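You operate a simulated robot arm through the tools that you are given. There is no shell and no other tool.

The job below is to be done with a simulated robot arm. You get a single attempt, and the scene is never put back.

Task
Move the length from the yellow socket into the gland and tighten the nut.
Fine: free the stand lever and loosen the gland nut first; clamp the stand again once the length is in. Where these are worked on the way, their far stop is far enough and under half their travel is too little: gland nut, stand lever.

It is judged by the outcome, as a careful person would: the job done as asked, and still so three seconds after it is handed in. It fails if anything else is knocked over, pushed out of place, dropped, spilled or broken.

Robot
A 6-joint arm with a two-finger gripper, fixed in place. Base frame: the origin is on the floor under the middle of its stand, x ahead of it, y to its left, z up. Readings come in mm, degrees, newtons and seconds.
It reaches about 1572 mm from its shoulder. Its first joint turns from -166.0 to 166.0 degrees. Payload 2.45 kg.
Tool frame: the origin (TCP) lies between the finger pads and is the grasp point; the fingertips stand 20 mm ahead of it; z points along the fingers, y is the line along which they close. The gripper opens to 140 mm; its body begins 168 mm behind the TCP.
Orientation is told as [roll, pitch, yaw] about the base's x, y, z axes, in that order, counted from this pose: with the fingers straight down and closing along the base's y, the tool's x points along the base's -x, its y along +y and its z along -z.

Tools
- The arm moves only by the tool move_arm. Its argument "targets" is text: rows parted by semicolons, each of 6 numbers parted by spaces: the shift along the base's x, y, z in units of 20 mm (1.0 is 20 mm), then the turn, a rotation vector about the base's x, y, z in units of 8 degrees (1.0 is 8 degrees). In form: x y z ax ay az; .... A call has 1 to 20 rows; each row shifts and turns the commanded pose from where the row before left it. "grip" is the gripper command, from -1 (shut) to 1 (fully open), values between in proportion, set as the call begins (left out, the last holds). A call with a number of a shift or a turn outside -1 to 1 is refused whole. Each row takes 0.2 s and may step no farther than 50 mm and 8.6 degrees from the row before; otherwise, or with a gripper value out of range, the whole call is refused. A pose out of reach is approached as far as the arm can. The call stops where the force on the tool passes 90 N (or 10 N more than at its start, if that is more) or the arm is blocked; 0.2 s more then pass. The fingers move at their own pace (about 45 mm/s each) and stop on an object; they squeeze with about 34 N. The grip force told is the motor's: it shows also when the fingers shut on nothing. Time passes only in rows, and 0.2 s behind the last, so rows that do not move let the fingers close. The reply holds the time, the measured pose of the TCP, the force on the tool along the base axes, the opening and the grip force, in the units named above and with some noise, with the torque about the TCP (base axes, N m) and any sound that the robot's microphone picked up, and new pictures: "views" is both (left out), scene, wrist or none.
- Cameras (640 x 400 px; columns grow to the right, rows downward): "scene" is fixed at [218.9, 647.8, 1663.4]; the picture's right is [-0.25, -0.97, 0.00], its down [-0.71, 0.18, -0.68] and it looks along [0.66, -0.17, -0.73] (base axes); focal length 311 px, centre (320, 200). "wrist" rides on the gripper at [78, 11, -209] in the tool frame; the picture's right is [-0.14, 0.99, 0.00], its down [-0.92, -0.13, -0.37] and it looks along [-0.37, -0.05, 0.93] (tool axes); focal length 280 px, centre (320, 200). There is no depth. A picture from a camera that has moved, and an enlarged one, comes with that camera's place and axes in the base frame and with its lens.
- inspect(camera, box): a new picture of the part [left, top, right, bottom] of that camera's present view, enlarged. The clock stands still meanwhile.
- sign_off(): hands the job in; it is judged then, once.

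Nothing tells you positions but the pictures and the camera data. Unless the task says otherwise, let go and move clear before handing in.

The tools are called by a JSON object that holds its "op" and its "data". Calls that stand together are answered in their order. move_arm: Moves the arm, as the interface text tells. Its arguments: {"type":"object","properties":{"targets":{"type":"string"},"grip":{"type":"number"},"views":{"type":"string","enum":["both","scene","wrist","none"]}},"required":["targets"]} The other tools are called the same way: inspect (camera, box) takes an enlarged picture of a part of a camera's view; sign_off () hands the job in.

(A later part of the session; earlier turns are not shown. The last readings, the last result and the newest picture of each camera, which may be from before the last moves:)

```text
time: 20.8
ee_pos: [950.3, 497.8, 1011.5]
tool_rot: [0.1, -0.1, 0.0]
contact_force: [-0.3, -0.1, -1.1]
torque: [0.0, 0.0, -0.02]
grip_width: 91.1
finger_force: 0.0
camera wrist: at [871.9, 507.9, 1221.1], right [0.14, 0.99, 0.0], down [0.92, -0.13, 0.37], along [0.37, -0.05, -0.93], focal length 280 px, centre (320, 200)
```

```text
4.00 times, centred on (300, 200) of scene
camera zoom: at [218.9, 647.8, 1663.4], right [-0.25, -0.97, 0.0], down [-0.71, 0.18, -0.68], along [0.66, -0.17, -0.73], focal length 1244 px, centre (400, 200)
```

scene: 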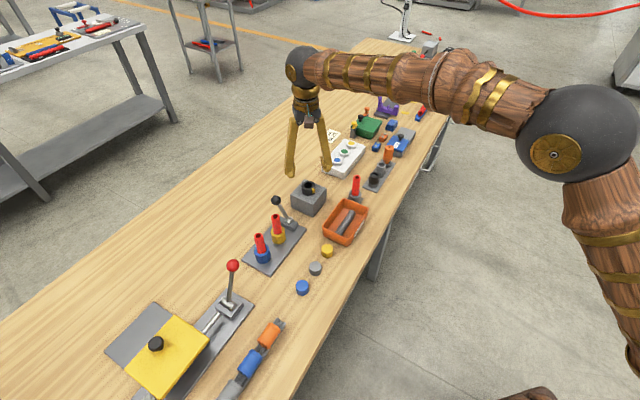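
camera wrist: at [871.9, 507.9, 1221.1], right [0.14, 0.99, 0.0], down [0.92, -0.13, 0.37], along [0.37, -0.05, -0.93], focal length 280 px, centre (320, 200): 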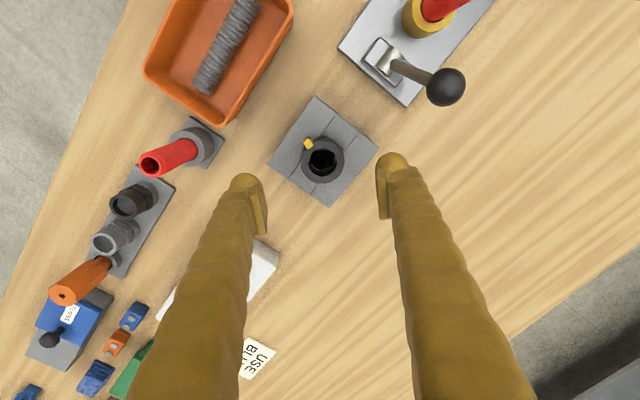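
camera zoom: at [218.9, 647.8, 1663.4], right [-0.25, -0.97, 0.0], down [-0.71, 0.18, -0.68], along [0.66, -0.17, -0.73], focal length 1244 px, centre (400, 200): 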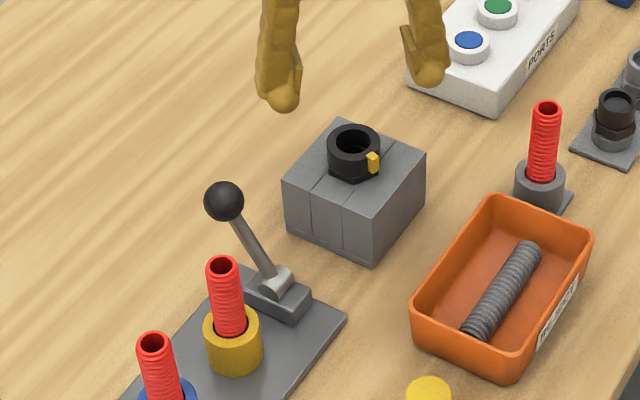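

The nut is nearly under the tool, a few mm towards the robot. I'm centring over it and lowering partway to check the alignment.

{"op": "move_arm", "data": {"targets": "-0.09 0.057 -0.767 0 0 0;-0.09 0.057 -0.767 0 0 0;-0.09 0.057 -0.767 0 0 0;0 0 0 0 0 0", "grip": 0.1, "views": "wrist"}}

{"op": "inspect", "data": {"camera": "wrist", "box": [250, 110, 390, 250]}}

{"op": "inspect", "data": {"camera": "scene", "box": [270, 150, 350, 230]}}

```text
time: 21.8
ee_pos: [943.1, 500.7, 965.9]
tool_rot: [0.1, -0.1, 0.0]
contact_force: [0.8, -0.1, 0.3]
torque: [0.01, 0.03, 0.0]
grip_width: 77.0
finger_force: 0.0
camera wrist: at [866.1, 510.4, 1175.2], right [0.14, 0.99, 0.0], down [0.92, -0.13, 0.37], along [0.37, -0.05, -0.93], focal length 280 px, centre (320, 200)
```

wrist: 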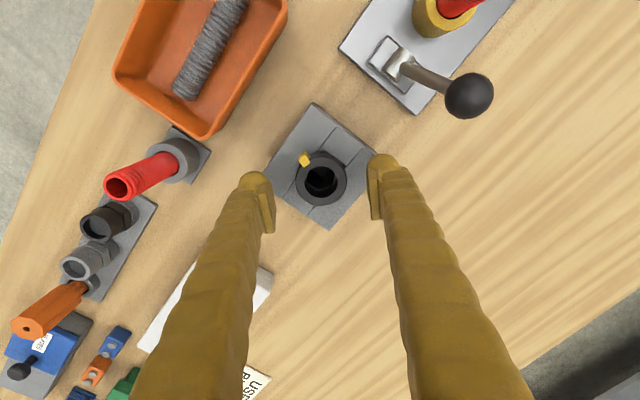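

```text
2.86 times, centred on (320, 180) of wrist
camera zoom: at [866.1, 510.4, 1175.2], right [0.14, 0.99, 0.0], down [0.92, -0.13, 0.37], along [0.37, -0.05, -0.93], focal length 801 px, centre (320, 257)
```

zoom: 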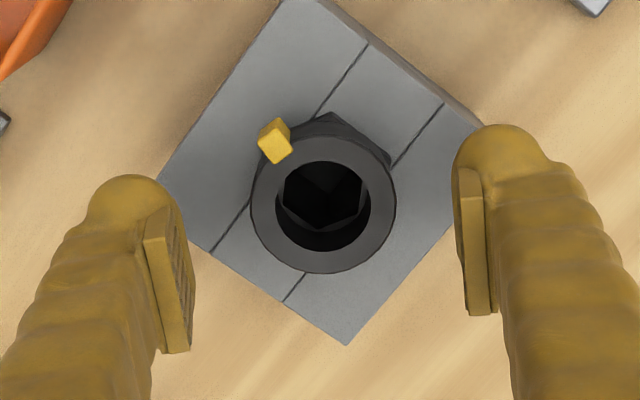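

```text
5.00 times, centred on (310, 190) of scene
camera zoom: at [218.9, 647.8, 1663.4], right [-0.25, -0.97, 0.0], down [-0.71, 0.18, -0.68], along [0.66, -0.17, -0.73], focal length 1555 px, centre (370, 250)
```

zoom: 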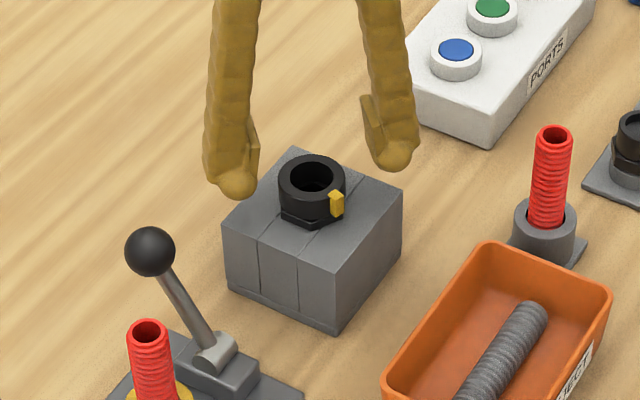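

The nut is centred to within about 1 mm. I'm lowering around the ring and closing on it.

{"op": "move_arm", "data": {"targets": "0 0.045 -0.75 0 0 0;0 0 -0.72 0 0 0;0 0 0 0 0 0", "grip": 0.1, "views": "wrist"}}

{"op": "inspect", "data": {"camera": "scene", "box": [270, 150, 350, 230]}}

```text
time: 22.6
ee_pos: [944.3, 500.4, 937.8]
tool_rot: [0.1, 0.0, 0.0]
contact_force: [-0.2, 0.4, 0.4]
torque: [-0.01, 0.0, 0.02]
grip_width: 76.9
finger_force: 0.1
camera wrist: at [866.3, 510.5, 1147.0], right [0.14, 0.99, 0.0], down [0.92, -0.13, 0.37], along [0.37, -0.05, -0.93], focal length 280 px, centre (320, 200)
```

wrist: 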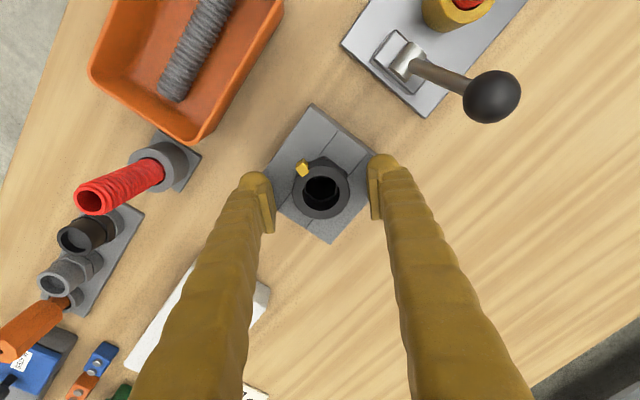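

```text
5.00 times, centred on (310, 190) of scene
camera zoom: at [218.9, 647.8, 1663.4], right [-0.25, -0.97, 0.0], down [-0.71, 0.18, -0.68], along [0.66, -0.17, -0.73], focal length 1555 px, centre (370, 250)
```

zoom: 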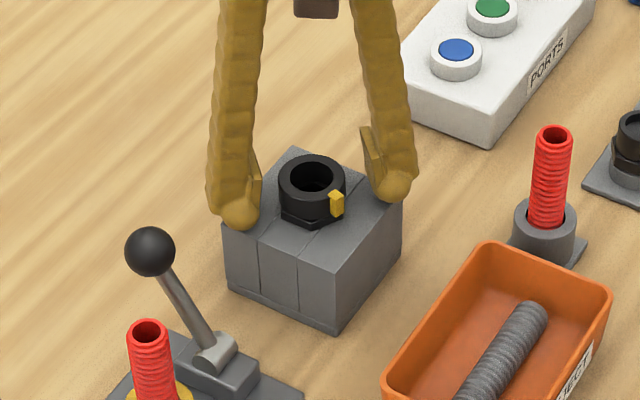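

The fingers are on both sides of the ring, clear of the tab. Closing now.

{"op": "move_arm", "data": {"targets": "0 0 0 0 0 0;0 0 0 0 0 0;0 0 0 0 0 0", "grip": -1, "views": "wrist"}}

{"op": "inspect", "data": {"camera": "wrist", "box": [260, 120, 380, 240]}}

{"op": "inspect", "data": {"camera": "scene", "box": [270, 150, 350, 230]}}

```text
time: 23.4
ee_pos: [943.7, 501.8, 938.2]
tool_rot: [0.1, 0.0, 0.0]
contact_force: [4.1, 18.0, -2.0]
torque: [0.24, -0.15, -0.08]
grip_width: 42.6
finger_force: 28.4
camera wrist: at [866.1, 511.4, 1146.9], right [0.14, 0.99, 0.0], down [0.92, -0.13, 0.37], along [0.37, -0.05, -0.93], focal length 280 px, centre (320, 200)
```

wrist: 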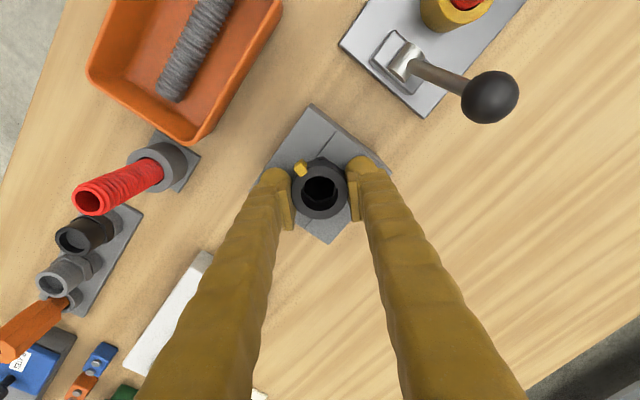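

```text
3.33 times, centred on (320, 180) of wrist
camera zoom: at [866.1, 511.4, 1146.9], right [0.14, 0.99, 0.0], down [0.92, -0.13, 0.37], along [0.37, -0.05, -0.93], focal length 935 px, centre (320, 267)
```

zoom: 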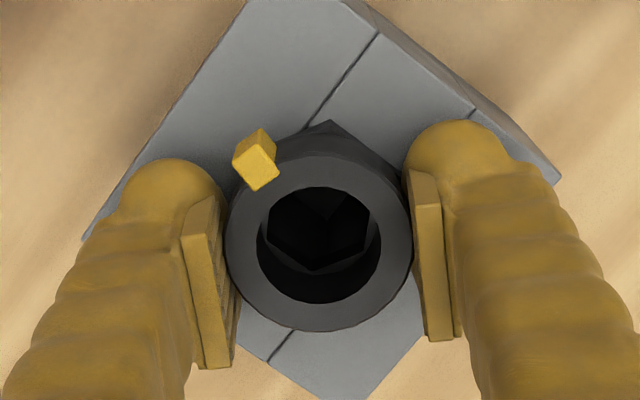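

```text
5.00 times, centred on (310, 190) of scene
camera zoom: at [218.9, 647.8, 1663.4], right [-0.25, -0.97, 0.0], down [-0.71, 0.18, -0.68], along [0.66, -0.17, -0.73], focal length 1555 px, centre (370, 250)
```

zoom: 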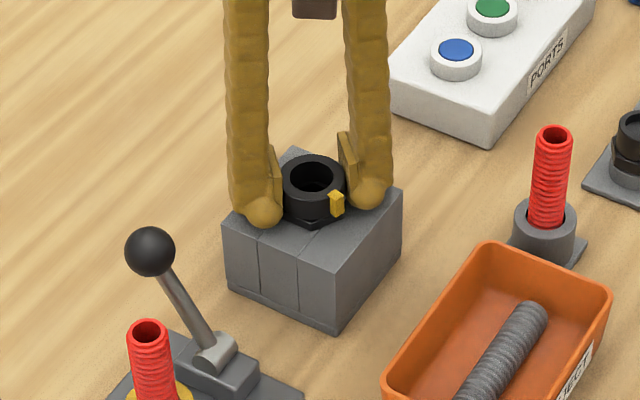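

The ring is gripped at 43 mm. I'm easing off the small side force and starting to turn it anticlockwise (loosening).

{"op": "move_arm", "data": {"targets": "0 0.05 0 0 0 0;0 0 0 0 0 0.6;0 0 0 0 0 0.6;0 0 0 0 0 0.6", "grip": -1, "views": "wrist"}}

{"op": "inspect", "data": {"camera": "wrist", "box": [260, 120, 380, 240]}}

```text
time: 24.4
ee_pos: [943.9, 503.8, 937.7]
tool_rot: [0.1, 0.0, 14.5]
contact_force: [-5.6, 20.1, -1.2]
torque: [0.19, -0.03, -0.07]
grip_width: 42.2
finger_force: 44.6
camera wrist: at [866.2, 492.6, 1147.0], right [-0.12, 0.99, 0.0], down [0.92, 0.11, 0.37], along [0.37, 0.04, -0.93], focal length 280 px, centre (320, 200)
```

wrist: 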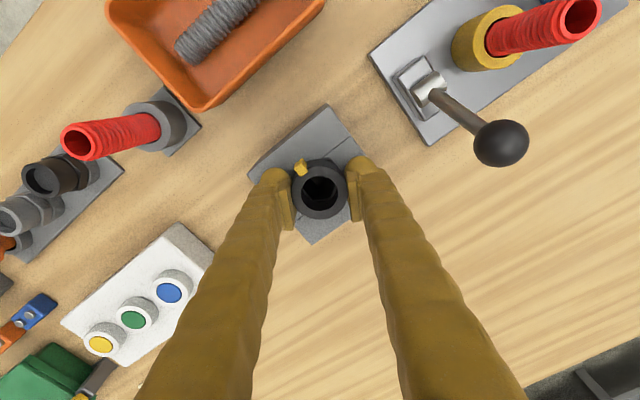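

```text
3.33 times, centred on (320, 180) of wrist
camera zoom: at [866.2, 492.6, 1147.0], right [-0.12, 0.99, 0.0], down [0.92, 0.11, 0.37], along [0.37, 0.04, -0.93], focal length 935 px, centre (320, 267)
```

zoom: 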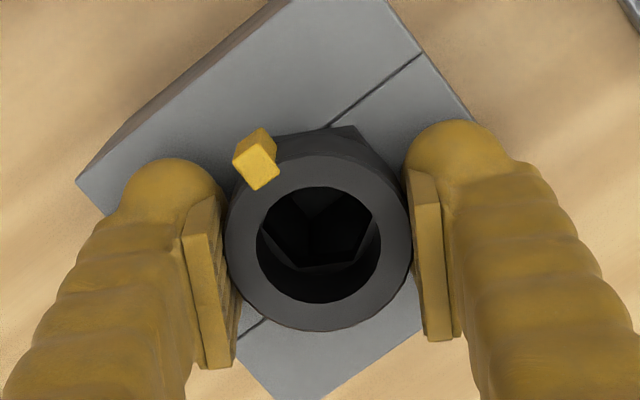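

The ring is turning freely with the gripper. I'm continuing the turn.

{"op": "move_arm", "data": {"targets": "-0.02 0.06 0 0 0 0.6;0 0 0 0 0 0.6;0 0 0 0 0 0.6;0 0 0 0 0 0.6;0 0 0 0 0 0.6", "grip": -1, "views": "wrist"}}

{"op": "inspect", "data": {"camera": "wrist", "box": [260, 120, 380, 240]}}

```text
time: 25.6
ee_pos: [942.3, 504.5, 937.5]
tool_rot: [0.2, 0.1, 38.5]
contact_force: [-11.4, 0.5, -7.2]
torque: [-0.04, 0.07, -0.02]
grip_width: 41.0
finger_force: 45.0
camera wrist: at [875.8, 462.5, 1147.2], right [-0.51, 0.86, 0.0], down [0.8, 0.47, 0.37], along [0.32, 0.19, -0.93], focal length 280 px, centre (320, 200)
```

wrist: 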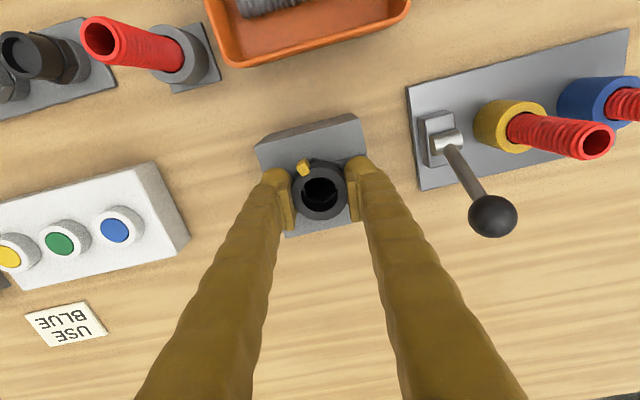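

```text
3.33 times, centred on (320, 180) of wrist
camera zoom: at [875.8, 462.5, 1147.2], right [-0.51, 0.86, 0.0], down [0.8, 0.47, 0.37], along [0.32, 0.19, -0.93], focal length 935 px, centre (320, 267)
```

zoom: 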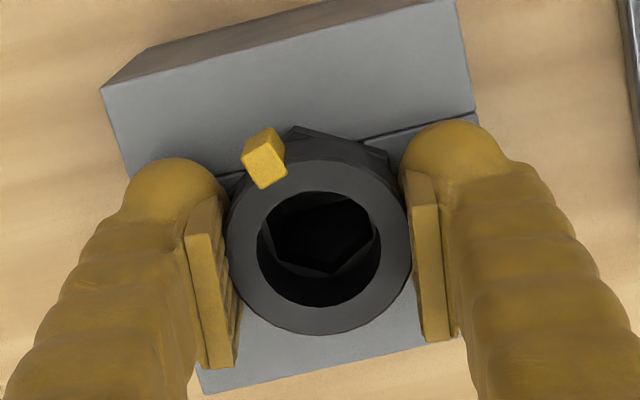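

Still turning freely, now at about 38°. Continuing.

{"op": "move_arm", "data": {"targets": "0 0 0.02 0 0 0.6;0 0 0 0 0 0.6;0 0 0 0 0 0.6;0 0 0 0 0 0.6;0 0 0 0 0 0.6", "grip": -1, "views": "wrist"}}

{"op": "inspect", "data": {"camera": "wrist", "box": [260, 120, 380, 240]}}

```text
time: 26.8
ee_pos: [941.7, 504.5, 937.9]
tool_rot: [0.2, 0.1, 62.4]
contact_force: [-52.0, -5.9, -15.0]
torque: [-0.14, 0.37, -0.13]
grip_width: 41.1
finger_force: 44.9
camera wrist: at [898.0, 439.5, 1147.3], right [-0.82, 0.58, 0.0], down [0.54, 0.76, 0.37], along [0.21, 0.3, -0.93], focal length 280 px, centre (320, 200)
```

wrist: 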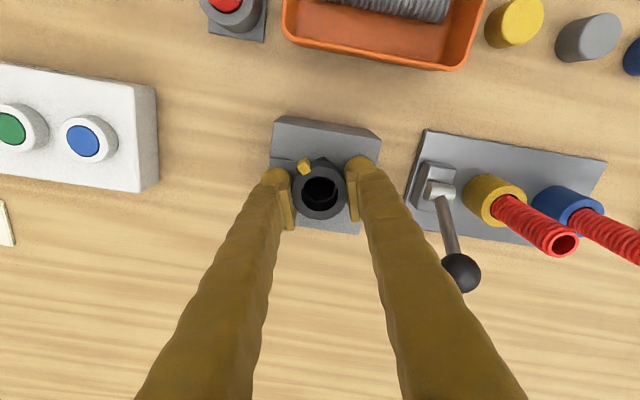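

```text
3.33 times, centred on (320, 180) of wrist
camera zoom: at [898.0, 439.5, 1147.3], right [-0.82, 0.58, 0.0], down [0.54, 0.76, 0.37], along [0.21, 0.3, -0.93], focal length 935 px, centre (320, 267)
```

zoom: 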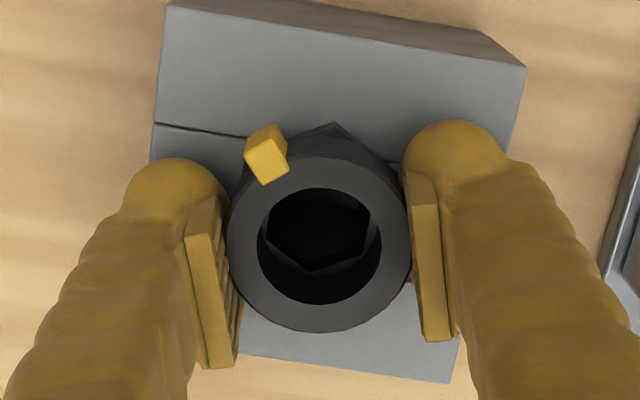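

The nut turns on without a stop, but some side force has built up. I'm shifting slightly to relieve it and then continuing.

{"op": "move_arm", "data": {"targets": "-0.066 0.035 -0.04 0 0 0;0 0 0 0 0 0", "grip": -1, "views": "none"}}

```text
time: 27.4
ee_pos: [941.2, 505.3, 938.4]
tool_rot: [0.1, 0.0, 62.5]
contact_force: [-40.7, -12.8, -13.8]
torque: [-0.21, 0.43, -0.07]
grip_width: 40.9
finger_force: 45.4
```

{"op": "move_arm", "data": {"targets": "-0.06 -0.04 0 0 0 0;0 0 0 0 0 0", "grip": -1, "views": "none"}}

```text
time: 28.0
ee_pos: [943.0, 505.9, 938.3]
tool_rot: [0.0, -0.2, 62.4]
contact_force: [5.8, -1.0, -15.7]
torque: [0.09, -0.21, 0.04]
grip_width: 40.6
finger_force: 45.0
```

That relieved it; the axis is well centred now. Continuing the loosening turn.

{"op": "move_arm", "data": {"targets": "0 0 -0.02 0 0 0.6;0 0 0 0 0 0.6;0 0 0 0 0 0.6;0 0 0 0 0 0.6;0 0 0 0 0 0.6", "grip": -1, "views": "wrist"}}

{"op": "inspect", "data": {"camera": "wrist", "box": [260, 120, 380, 240]}}

```text
time: 29.2
ee_pos: [940.6, 505.2, 937.7]
tool_rot: [0.2, -0.1, 86.3]
contact_force: [11.0, 25.7, -5.1]
torque: [0.47, -0.11, 0.03]
grip_width: 40.8
finger_force: 45.0
camera wrist: at [926.4, 427.3, 1147.5], right [-0.98, 0.2, 0.0], down [0.18, 0.91, 0.37], along [0.07, 0.36, -0.93], focal length 280 px, centre (320, 200)
```

wrist: 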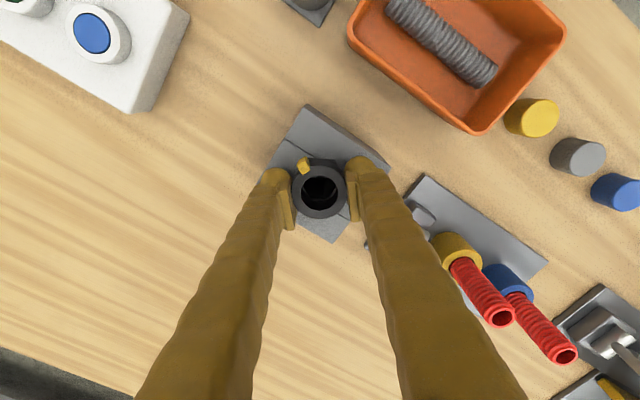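

```text
3.33 times, centred on (320, 180) of wrist
camera zoom: at [926.4, 427.3, 1147.5], right [-0.98, 0.2, 0.0], down [0.18, 0.91, 0.37], along [0.07, 0.36, -0.93], focal length 935 px, centre (320, 267)
```

zoom: 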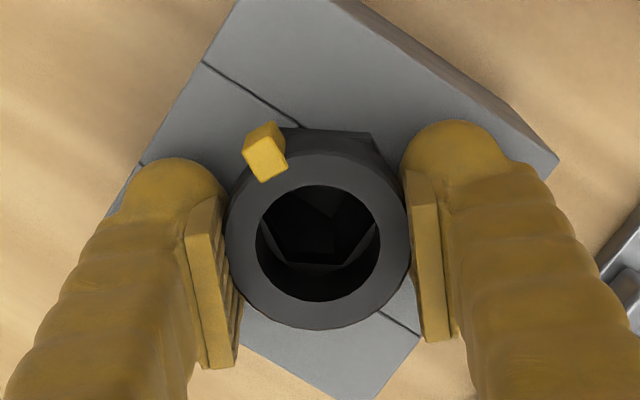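

The nut has turned 86° without a stop. Continuing.

{"op": "move_arm", "data": {"targets": "0.014 0.03 0 0 0 0.6;0 0 0 0 0 0.6;0 0 0 0 0 0.6;0 0 0 0 0 0.6", "grip": -1, "views": "wrist"}}

{"op": "inspect", "data": {"camera": "wrist", "box": [260, 120, 380, 240]}}

```text
time: 30.2
ee_pos: [940.1, 505.4, 938.5]
tool_rot: [0.2, -0.1, 105.7]
contact_force: [-45.7, 7.4, 17.5]
torque: [-0.14, 0.72, -0.19]
grip_width: 40.9
finger_force: 45.1
camera wrist: at [952.1, 426.7, 1147.5], right [-0.99, -0.14, 0.0], down [-0.12, 0.92, 0.37], along [-0.05, 0.37, -0.93], focal length 280 px, centre (320, 200)
```

wrist: 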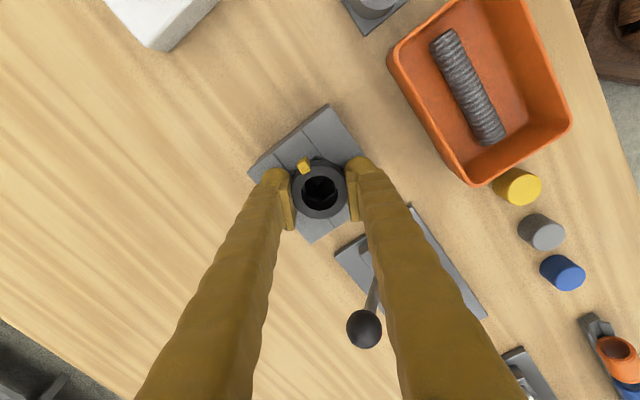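

```text
3.33 times, centred on (320, 180) of wrist
camera zoom: at [952.1, 426.7, 1147.5], right [-0.99, -0.14, 0.0], down [-0.12, 0.92, 0.37], along [-0.05, 0.37, -0.93], focal length 935 px, centre (320, 267)
```

zoom: 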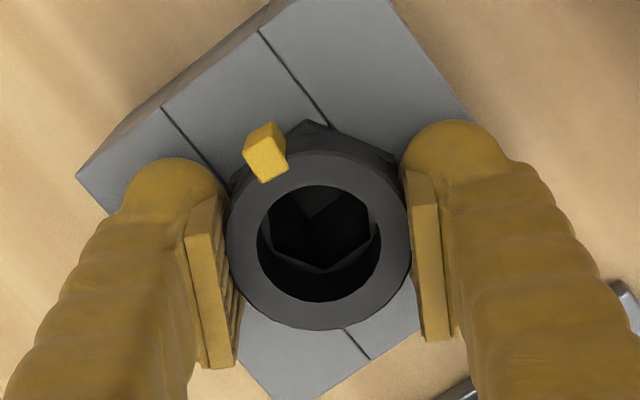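

Still turning at 106°. I'm relieving the side force and going on in small steps.

{"op": "move_arm", "data": {"targets": "-0.05 0.01 0.02 0 0 0;0 0 0 0 0 0.6;0 0 0 0 0 0.6;0 0 0 0 0 0.6", "grip": -1, "views": "wrist"}}

{"op": "inspect", "data": {"camera": "wrist", "box": [260, 120, 380, 240]}}

```text
time: 31.2
ee_pos: [939.5, 503.9, 937.4]
tool_rot: [0.2, 0.1, 120.0]
contact_force: [-32.7, -6.9, 11.5]
torque: [-0.16, 0.34, -1.28]
grip_width: 42.3
finger_force: 45.4
camera wrist: at [970.7, 430.5, 1146.4], right [-0.93, -0.38, 0.0], down [-0.35, 0.86, 0.37], along [-0.14, 0.34, -0.93], focal length 280 px, centre (320, 200)
```

wrist: 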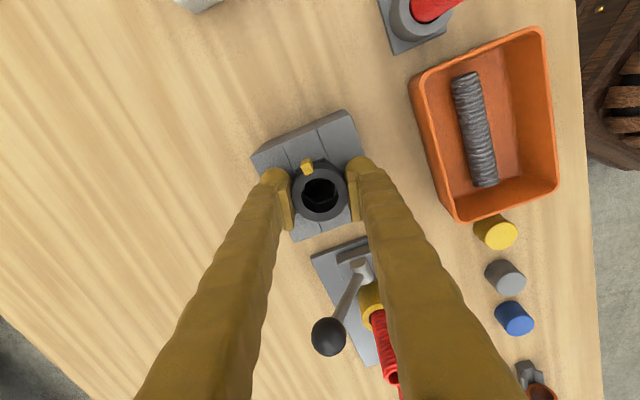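

```text
3.33 times, centred on (320, 180) of wrist
camera zoom: at [970.7, 430.5, 1146.4], right [-0.93, -0.38, 0.0], down [-0.35, 0.86, 0.37], along [-0.14, 0.34, -0.93], focal length 935 px, centre (320, 267)
```

zoom: 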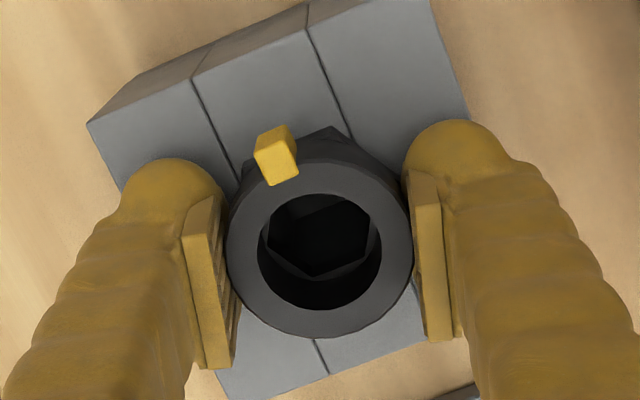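

The resisting torque rose and the ring began to slip in the pads at roughly 110° of turn, so the nut has reached its far stop. I'm releasing and lifting clear.

{"op": "move_arm", "data": {"targets": "0 0 0 0 0 0;0 0 0 0 0 0;0 0 0 0 0 0;0 0 1 0 0 0;0 0 1 0 0 0;0 0 1 0 0 0;0 0 1 0 0 0;0 0 1 0 0 0", "grip": 0.1, "views": "both"}}

{"op": "inspect", "data": {"camera": "scene", "box": [250, 160, 350, 260]}}

{"op": "inspect", "data": {"camera": "wrist", "box": [250, 100, 390, 240]}}

```text
time: 33.0
ee_pos: [941.0, 505.8, 1038.7]
tool_rot: [0.1, -0.2, 120.0]
contact_force: [0.2, 0.3, 1.1]
torque: [-0.01, 0.04, 0.05]
grip_width: 77.0
finger_force: 0.1
camera wrist: at [972.7, 431.9, 1247.6], right [-0.93, -0.38, 0.0], down [-0.35, 0.86, 0.37], along [-0.14, 0.34, -0.93], focal length 280 px, centre (320, 200)
```

scene: 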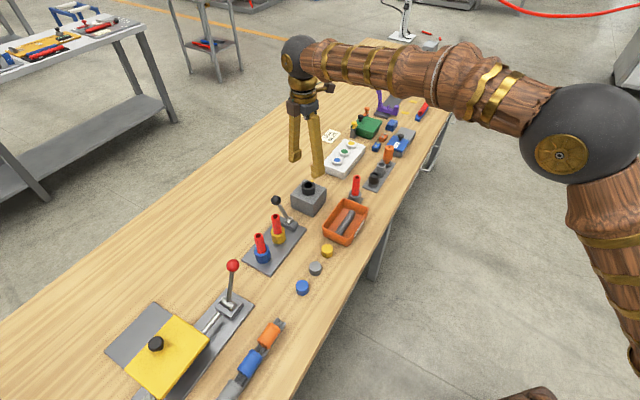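
wrist: 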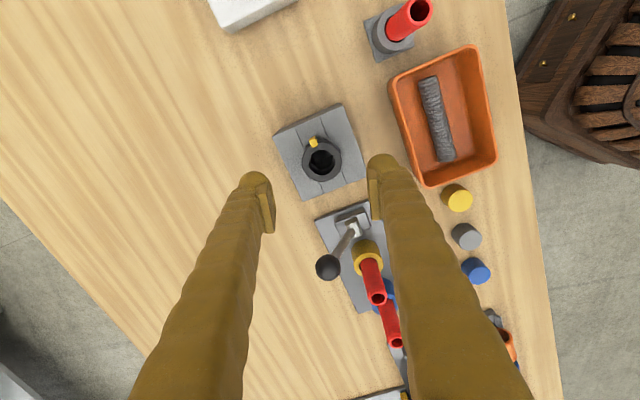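

```text
4.00 times, centred on (300, 210) of scene
camera zoom: at [218.9, 647.8, 1663.4], right [-0.25, -0.97, 0.0], down [-0.71, 0.18, -0.68], along [0.66, -0.17, -0.73], focal length 1244 px, centre (400, 160)
```

zoom: 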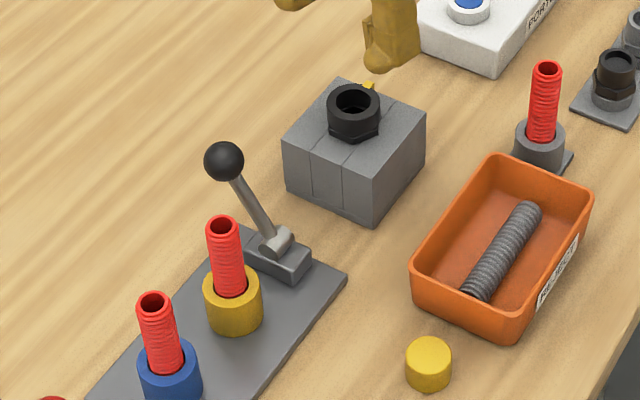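

```text
2.86 times, centred on (320, 170) of wrist
camera zoom: at [972.7, 431.9, 1247.6], right [-0.93, -0.38, 0.0], down [-0.35, 0.86, 0.37], along [-0.14, 0.34, -0.93], focal length 801 px, centre (320, 286)
```

zoom: 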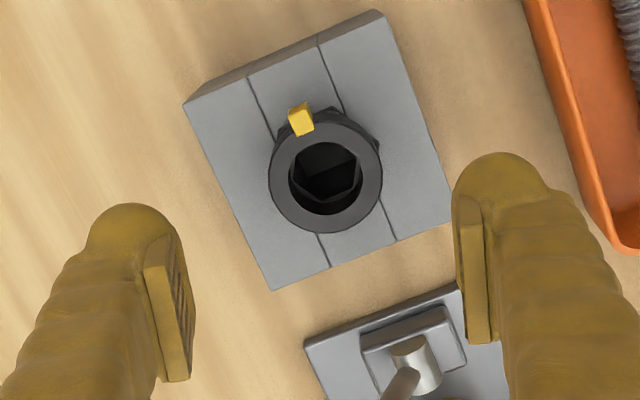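

The tab shows the nut has turned about 105–110°, so it is loose, and the lever is still over at its far side. Next I move above the length in the yellow socket.

{"op": "move_arm", "data": {"targets": "-0.9 0.893 0.1 0 0 0.268;-0.9 0.893 0.1 0 0 0.268;-0.9 0.893 0 0 0 0.268;-0.9 0.893 0 0 0 0.268;-0.9 0.893 0 0 0 0.268;-0.9 0.893 0 0 0 0.268;-0.9 0.893 0 0 0 0.268;0 0 0 0 0 0", "grip": 0, "views": "both"}}

{"op": "inspect", "data": {"camera": "wrist", "box": [250, 100, 390, 240]}}

```text
time: 34.8
ee_pos: [816.4, 630.0, 1042.6]
tool_rot: [0.2, 0.0, 135.0]
contact_force: [0.7, 0.4, 0.2]
torque: [-0.01, -0.02, -0.01]
grip_width: 70.1
finger_force: 0.1
camera wrist: at [864.1, 566.4, 1251.2], right [-0.8, -0.6, 0.0], down [-0.56, 0.74, 0.37], along [-0.22, 0.29, -0.93], focal length 280 px, centre (320, 200)
```

scene: 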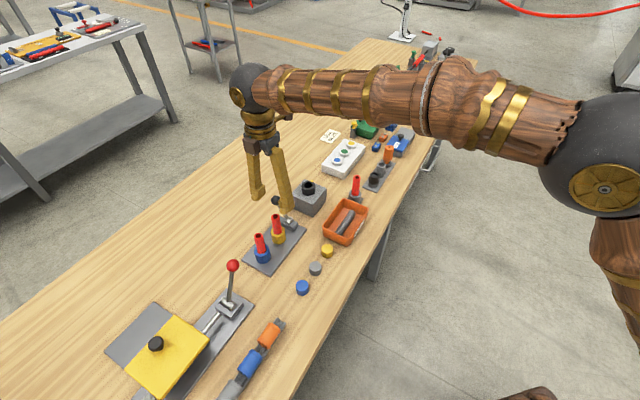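
wrist: 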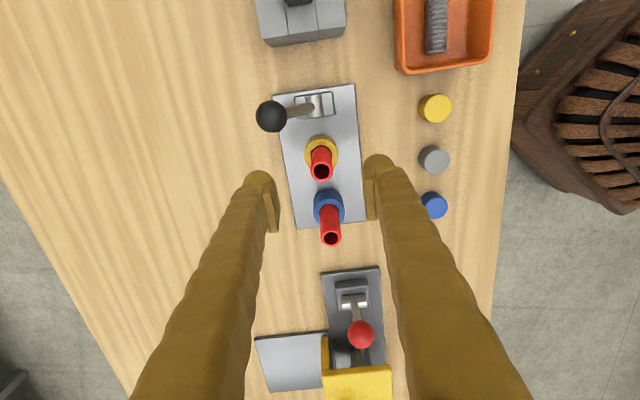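

```text
2.86 times, centred on (320, 170) of wrist
camera zoom: at [864.1, 566.4, 1251.2], right [-0.8, -0.6, 0.0], down [-0.56, 0.74, 0.37], along [-0.22, 0.29, -0.93], focal length 801 px, centre (320, 286)
```

zoom: 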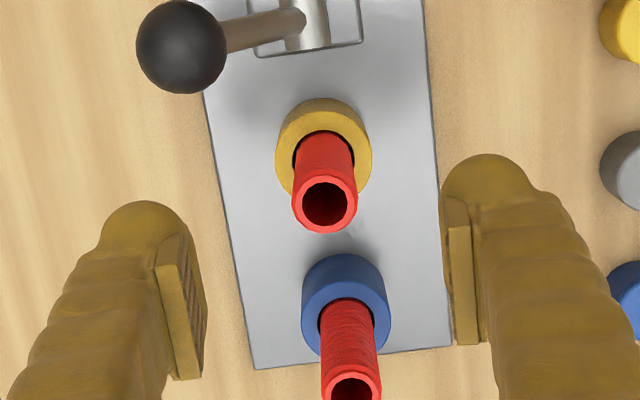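

The yellow-socket length is almost between the fingers. I'm shifting a few mm and lowering partway to refine.

{"op": "move_arm", "data": {"targets": "-0.05 0.025 -0.9 0 0 0;-0.05 0.025 -0.9 0 0 0;-0.05 0.025 -0.8 0 0 0;0 0 0 0 0 0", "grip": 0, "views": "wrist"}}

{"op": "inspect", "data": {"camera": "wrist", "box": [250, 110, 390, 250]}}

{"op": "inspect", "data": {"camera": "scene", "box": [230, 170, 330, 270]}}

```text
time: 35.8
ee_pos: [811.4, 632.3, 989.3]
tool_rot: [0.1, -0.1, 135.0]
contact_force: [0.4, 0.3, 0.4]
torque: [0.01, -0.01, 0.03]
grip_width: 70.1
finger_force: 0.1
camera wrist: at [860.4, 568.3, 1198.6], right [-0.8, -0.6, 0.0], down [-0.56, 0.74, 0.37], along [-0.22, 0.29, -0.93], focal length 280 px, centre (320, 200)
```

wrist: 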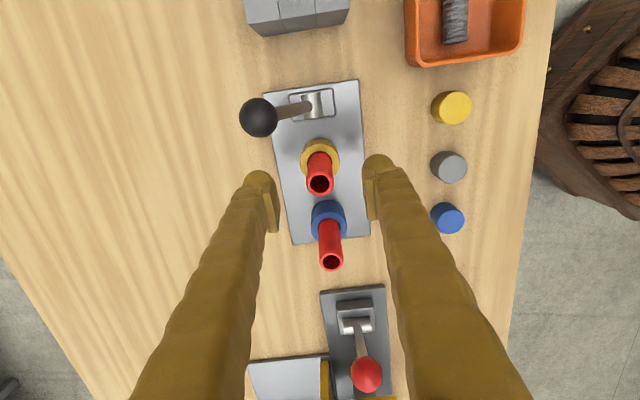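

```text
2.86 times, centred on (320, 180) of wrist
camera zoom: at [860.4, 568.3, 1198.6], right [-0.8, -0.6, 0.0], down [-0.56, 0.74, 0.37], along [-0.22, 0.29, -0.93], focal length 801 px, centre (320, 257)
```

zoom: 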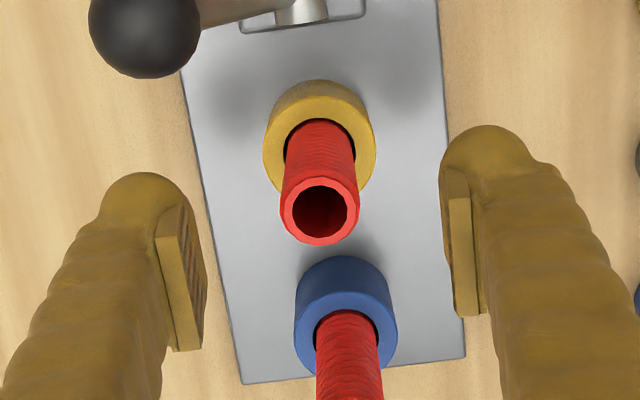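

```text
4.00 times, centred on (280, 220) of scene
camera zoom: at [218.9, 647.8, 1663.4], right [-0.25, -0.97, 0.0], down [-0.71, 0.18, -0.68], along [0.66, -0.17, -0.73], focal length 1244 px, centre (480, 120)
```

zoom: 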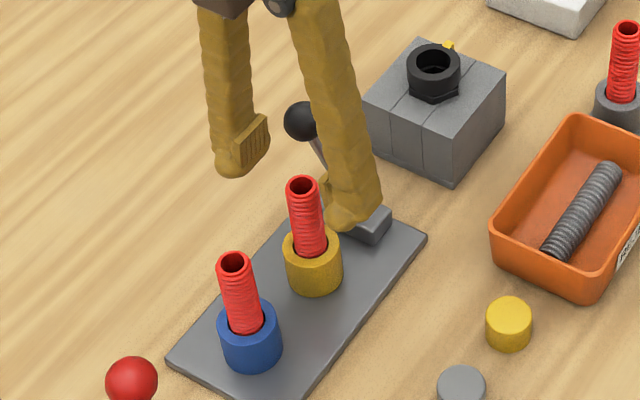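

The length is centred. I'm lowering so the pads take its upper part, then closing.

{"op": "move_arm", "data": {"targets": "0 0 -0.7 0 0 0;0 0 -0.7 0 0 0;0 0 -0.55 0 0 0;0 0 0 0 0 0", "grip": 0, "views": "none"}}

{"op": "move_arm", "data": {"targets": "0 0 0 0 0 0;0 0 0 0 0 0;0 0 0 0 0 0;0 0 0 0 0 0", "grip": -1, "views": "wrist"}}

{"op": "inspect", "data": {"camera": "wrist", "box": [250, 110, 390, 250]}}

{"op": "inspect", "data": {"camera": "scene", "box": [230, 170, 330, 270]}}

```text
time: 36.8
ee_pos: [811.1, 632.5, 950.5]
tool_rot: [0.2, -0.1, 135.0]
contact_force: [-0.8, 0.3, 0.2]
torque: [0.01, 0.0, 0.0]
grip_width: 69.9
finger_force: 0.1
```

```text
time: 37.8
ee_pos: [812.6, 631.9, 950.6]
tool_rot: [0.0, -0.1, 135.1]
contact_force: [-0.8, -0.2, -0.6]
torque: [-0.02, 0.02, 0.0]
grip_width: 21.1
finger_force: 30.3
camera wrist: at [860.4, 569.2, 1159.5], right [-0.8, -0.6, 0.0], down [-0.56, 0.74, 0.37], along [-0.22, 0.29, -0.93], focal length 280 px, centre (320, 200)
```

wrist: 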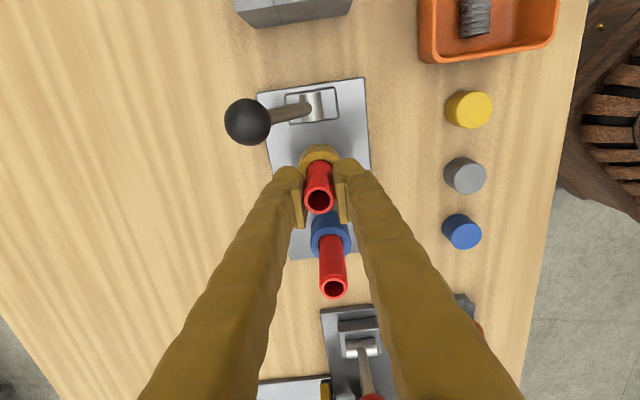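

```text
2.86 times, centred on (320, 180) of wrist
camera zoom: at [860.4, 569.2, 1159.5], right [-0.8, -0.6, 0.0], down [-0.56, 0.74, 0.37], along [-0.22, 0.29, -0.93], focal length 801 px, centre (320, 257)
```

zoom: 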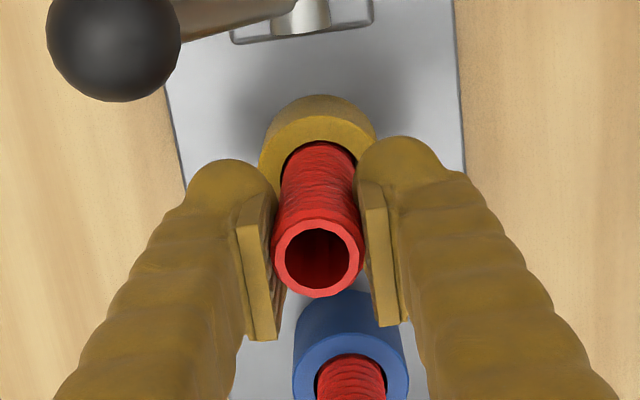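

```text
4.00 times, centred on (280, 220) of scene
camera zoom: at [218.9, 647.8, 1663.4], right [-0.25, -0.97, 0.0], down [-0.71, 0.18, -0.68], along [0.66, -0.17, -0.73], focal length 1244 px, centre (480, 120)
```

zoom: 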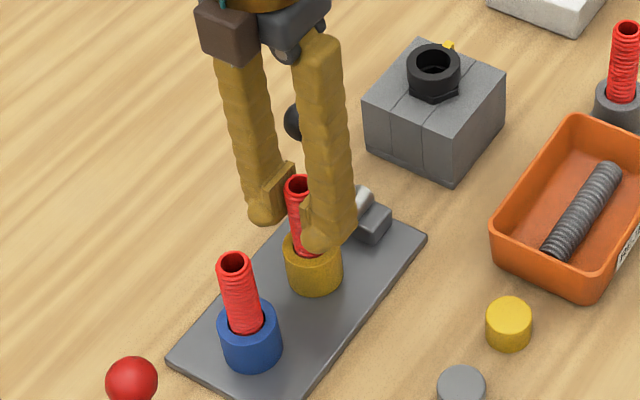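

The length is gripped at 21 mm with no side load. I'm pulling it straight up slowly.

{"op": "move_arm", "data": {"targets": "0 0 0.25 0 0 0;0 0 0.25 0 0 0;0 0 0.5 0 0 0", "grip": -1, "views": "wrist"}}

{"op": "inspect", "data": {"camera": "wrist", "box": [250, 110, 390, 250]}}

{"op": "inspect", "data": {"camera": "scene", "box": [230, 170, 330, 270]}}

```text
time: 38.6
ee_pos: [811.2, 632.2, 969.8]
tool_rot: [0.1, -0.1, 135.0]
contact_force: [0.1, 0.5, -0.4]
torque: [-0.03, 0.01, 0.03]
grip_width: 20.1
finger_force: 34.1
camera wrist: at [859.9, 568.9, 1179.2], right [-0.8, -0.6, 0.0], down [-0.56, 0.74, 0.37], along [-0.23, 0.29, -0.93], focal length 280 px, centre (320, 200)
```

wrist: 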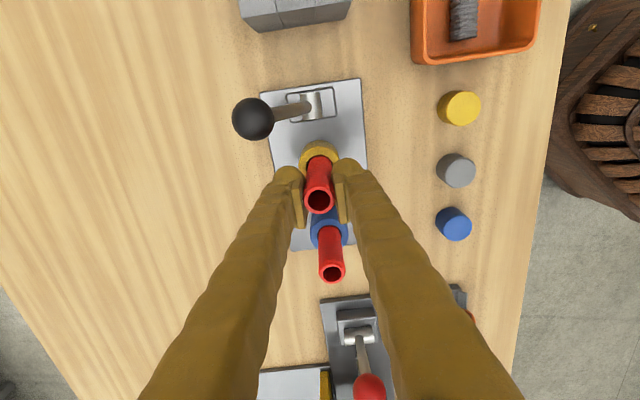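

```text
2.86 times, centred on (320, 180) of wrist
camera zoom: at [859.9, 568.9, 1179.2], right [-0.8, -0.6, 0.0], down [-0.56, 0.74, 0.37], along [-0.23, 0.29, -0.93], focal length 801 px, centre (320, 257)
```

zoom: 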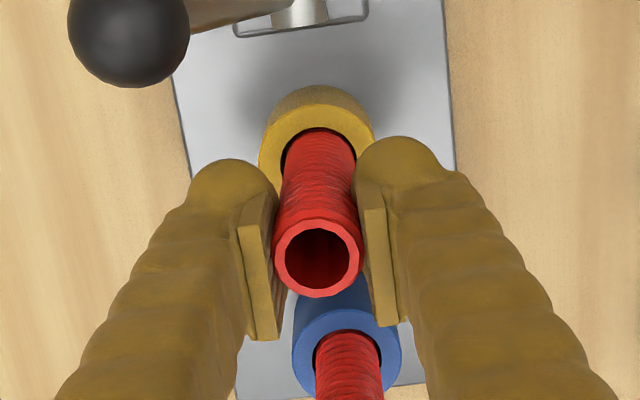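

```text
4.00 times, centred on (280, 220) of scene
camera zoom: at [218.9, 647.8, 1663.4], right [-0.25, -0.97, 0.0], down [-0.71, 0.18, -0.68], along [0.66, -0.17, -0.73], focal length 1244 px, centre (480, 120)
```

zoom: 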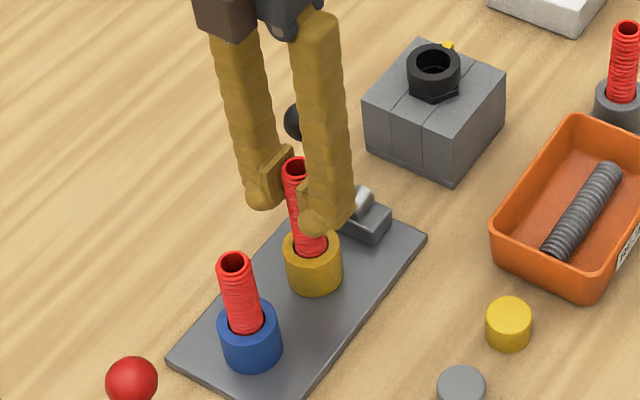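

It slides out freely with no load. I'm lifting it fully clear of the socket.

{"op": "move_arm", "data": {"targets": "0 0 0.8 0 0 0;0 0 0.9 0 0 0;0 0 0.9 0 0 0;0 0 0.9 0 0 0;0 0 0.9 0 0 0;0 0 0.6 0 0 0", "grip": -1, "views": "both"}}

{"op": "inspect", "data": {"camera": "scene", "box": [220, 130, 340, 250]}}

{"op": "inspect", "data": {"camera": "wrist", "box": [250, 80, 390, 240]}}

```text
time: 40.0
ee_pos: [809.9, 630.5, 1071.8]
tool_rot: [0.3, -0.1, 135.0]
contact_force: [0.1, -0.3, -0.9]
torque: [0.0, -0.01, 0.04]
grip_width: 20.5
finger_force: 33.9
camera wrist: at [859.1, 568.1, 1282.1], right [-0.8, -0.6, 0.0], down [-0.56, 0.74, 0.37], along [-0.23, 0.29, -0.93], focal length 280 px, centre (320, 200)
```

scene: 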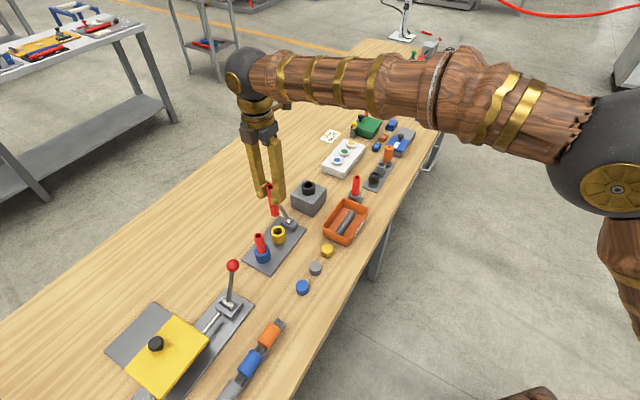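
wrist: 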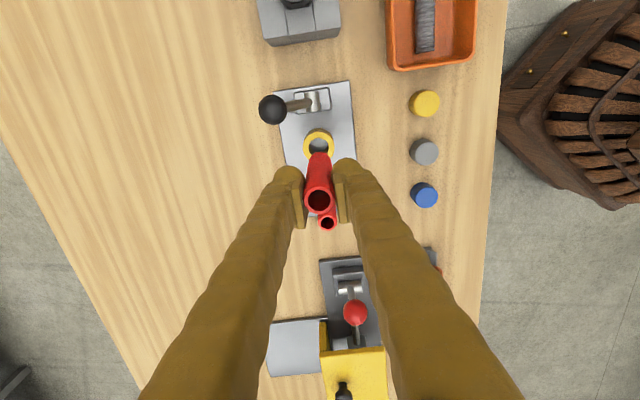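

```text
3.33 times, centred on (280, 190) of scene
camera zoom: at [218.9, 647.8, 1663.4], right [-0.25, -0.97, 0.0], down [-0.71, 0.18, -0.68], along [0.66, -0.17, -0.73], focal length 1037 px, centre (453, 233)
```

zoom: 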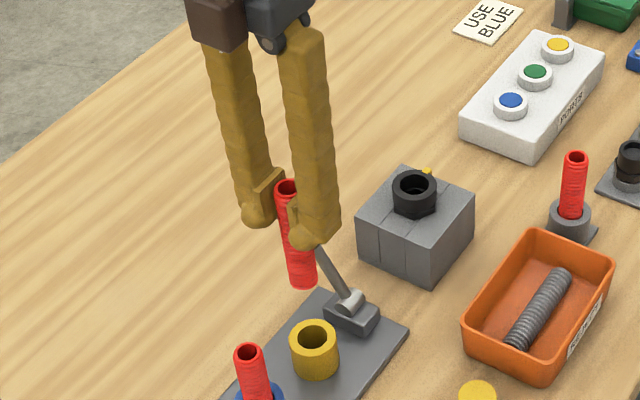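

```text
2.50 times, centred on (320, 160) of wrist
camera zoom: at [859.1, 568.1, 1282.1], right [-0.8, -0.6, 0.0], down [-0.56, 0.74, 0.37], along [-0.23, 0.29, -0.93], focal length 701 px, centre (320, 300)
```

zoom: 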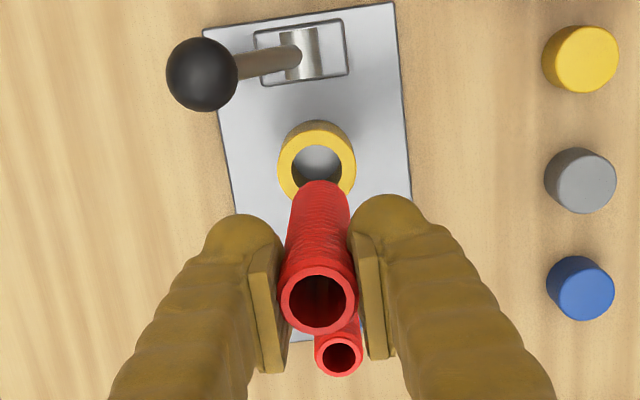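

The length is out, hanging straight, about 117 mm long. I'm carrying it over to the gland at this height, clear of the lever.

{"op": "move_arm", "data": {"targets": "0.912 -0.919 0 0 0 0;0.912 -0.919 0 0 0 0;0.912 -0.919 0 0 0 0;0.912 -0.919 0 0 0 0;0.912 -0.919 0 0 0 0;0.912 -0.919 0 0 0 0;0.912 -0.919 0 0 0 0;0 0 0 0 0 0", "grip": -1, "views": "both"}}

{"op": "inspect", "data": {"camera": "wrist", "box": [250, 90, 390, 230]}}

{"op": "inspect", "data": {"camera": "scene", "box": [260, 130, 350, 220]}}

```text
time: 41.8
ee_pos: [936.9, 503.0, 1070.9]
tool_rot: [0.1, -0.1, 134.9]
contact_force: [-0.4, -0.3, -0.3]
torque: [-0.02, -0.02, 0.0]
grip_width: 20.5
finger_force: 33.9
camera wrist: at [987.2, 440.4, 1278.7], right [-0.8, -0.6, 0.0], down [-0.56, 0.74, 0.37], along [-0.22, 0.29, -0.93], focal length 280 px, centre (320, 200)
```

scene: 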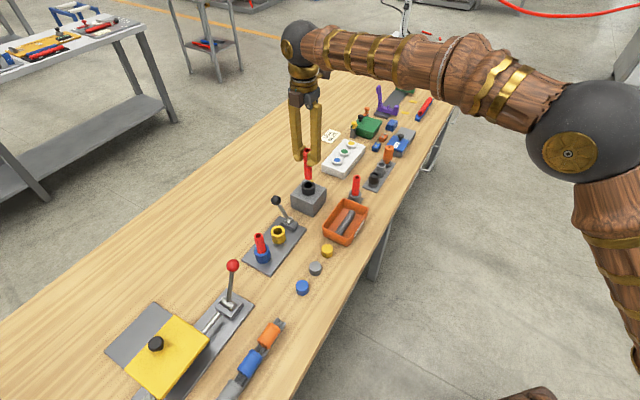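
wrist: 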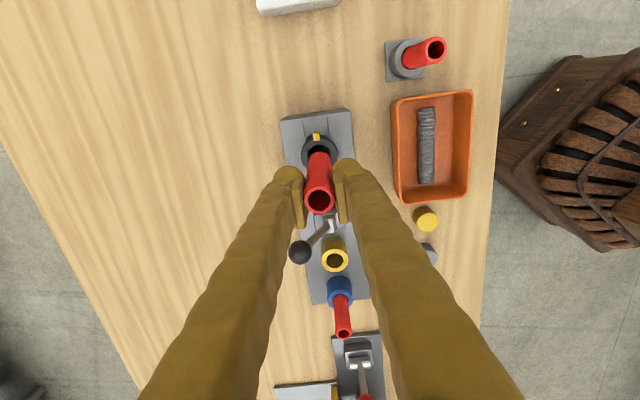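

```text
2.86 times, centred on (320, 160) of wrist
camera zoom: at [987.2, 440.4, 1278.7], right [-0.8, -0.6, 0.0], down [-0.56, 0.74, 0.37], along [-0.22, 0.29, -0.93], focal length 801 px, centre (320, 314)
```

zoom: 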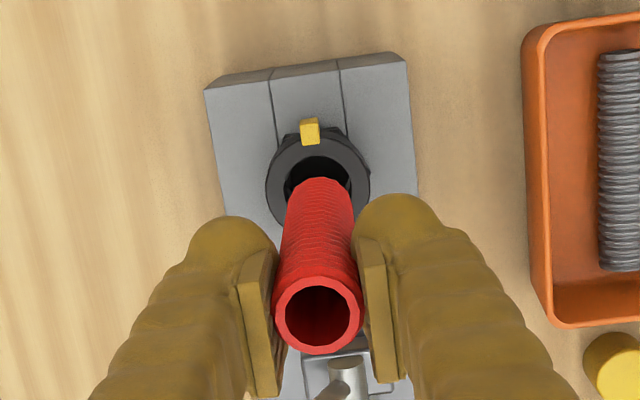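

```text
4.44 times, centred on (305, 175) of scene
camera zoom: at [218.9, 647.8, 1663.4], right [-0.25, -0.97, 0.0], down [-0.71, 0.18, -0.68], along [0.66, -0.17, -0.73], focal length 1382 px, centre (387, 311)
```

zoom: 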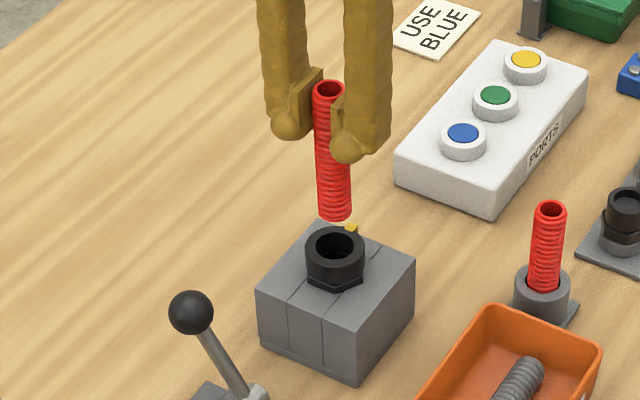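

The length hangs above the gland and looks close to coaxial. I'm enlarging to measure the remaining offset.

{"op": "inspect", "data": {"camera": "wrist", "box": [285, 120, 355, 190]}}

{"op": "inspect", "data": {"camera": "scene", "box": [285, 140, 335, 210]}}

```text
5.71 times, centred on (320, 155) of wrist
camera zoom: at [987.2, 440.4, 1278.7], right [-0.8, -0.6, 0.0], down [-0.56, 0.74, 0.37], along [-0.22, 0.29, -0.93], focal length 1602 px, centre (320, 457)
```

zoom: 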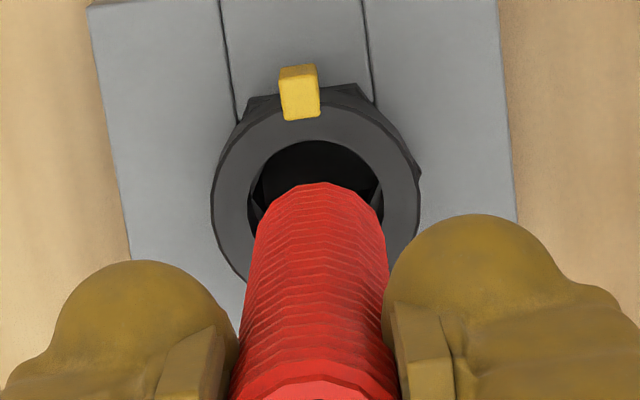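

```text
5.71 times, centred on (310, 175) of scene
camera zoom: at [218.9, 647.8, 1663.4], right [-0.25, -0.97, 0.0], down [-0.71, 0.18, -0.68], along [0.66, -0.17, -0.73], focal length 1777 px, centre (377, 343)
```

zoom: 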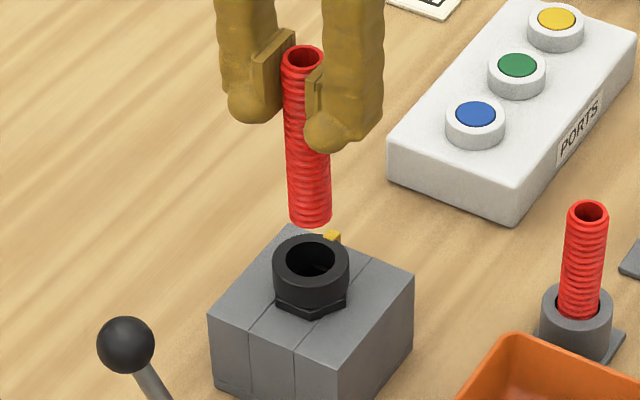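

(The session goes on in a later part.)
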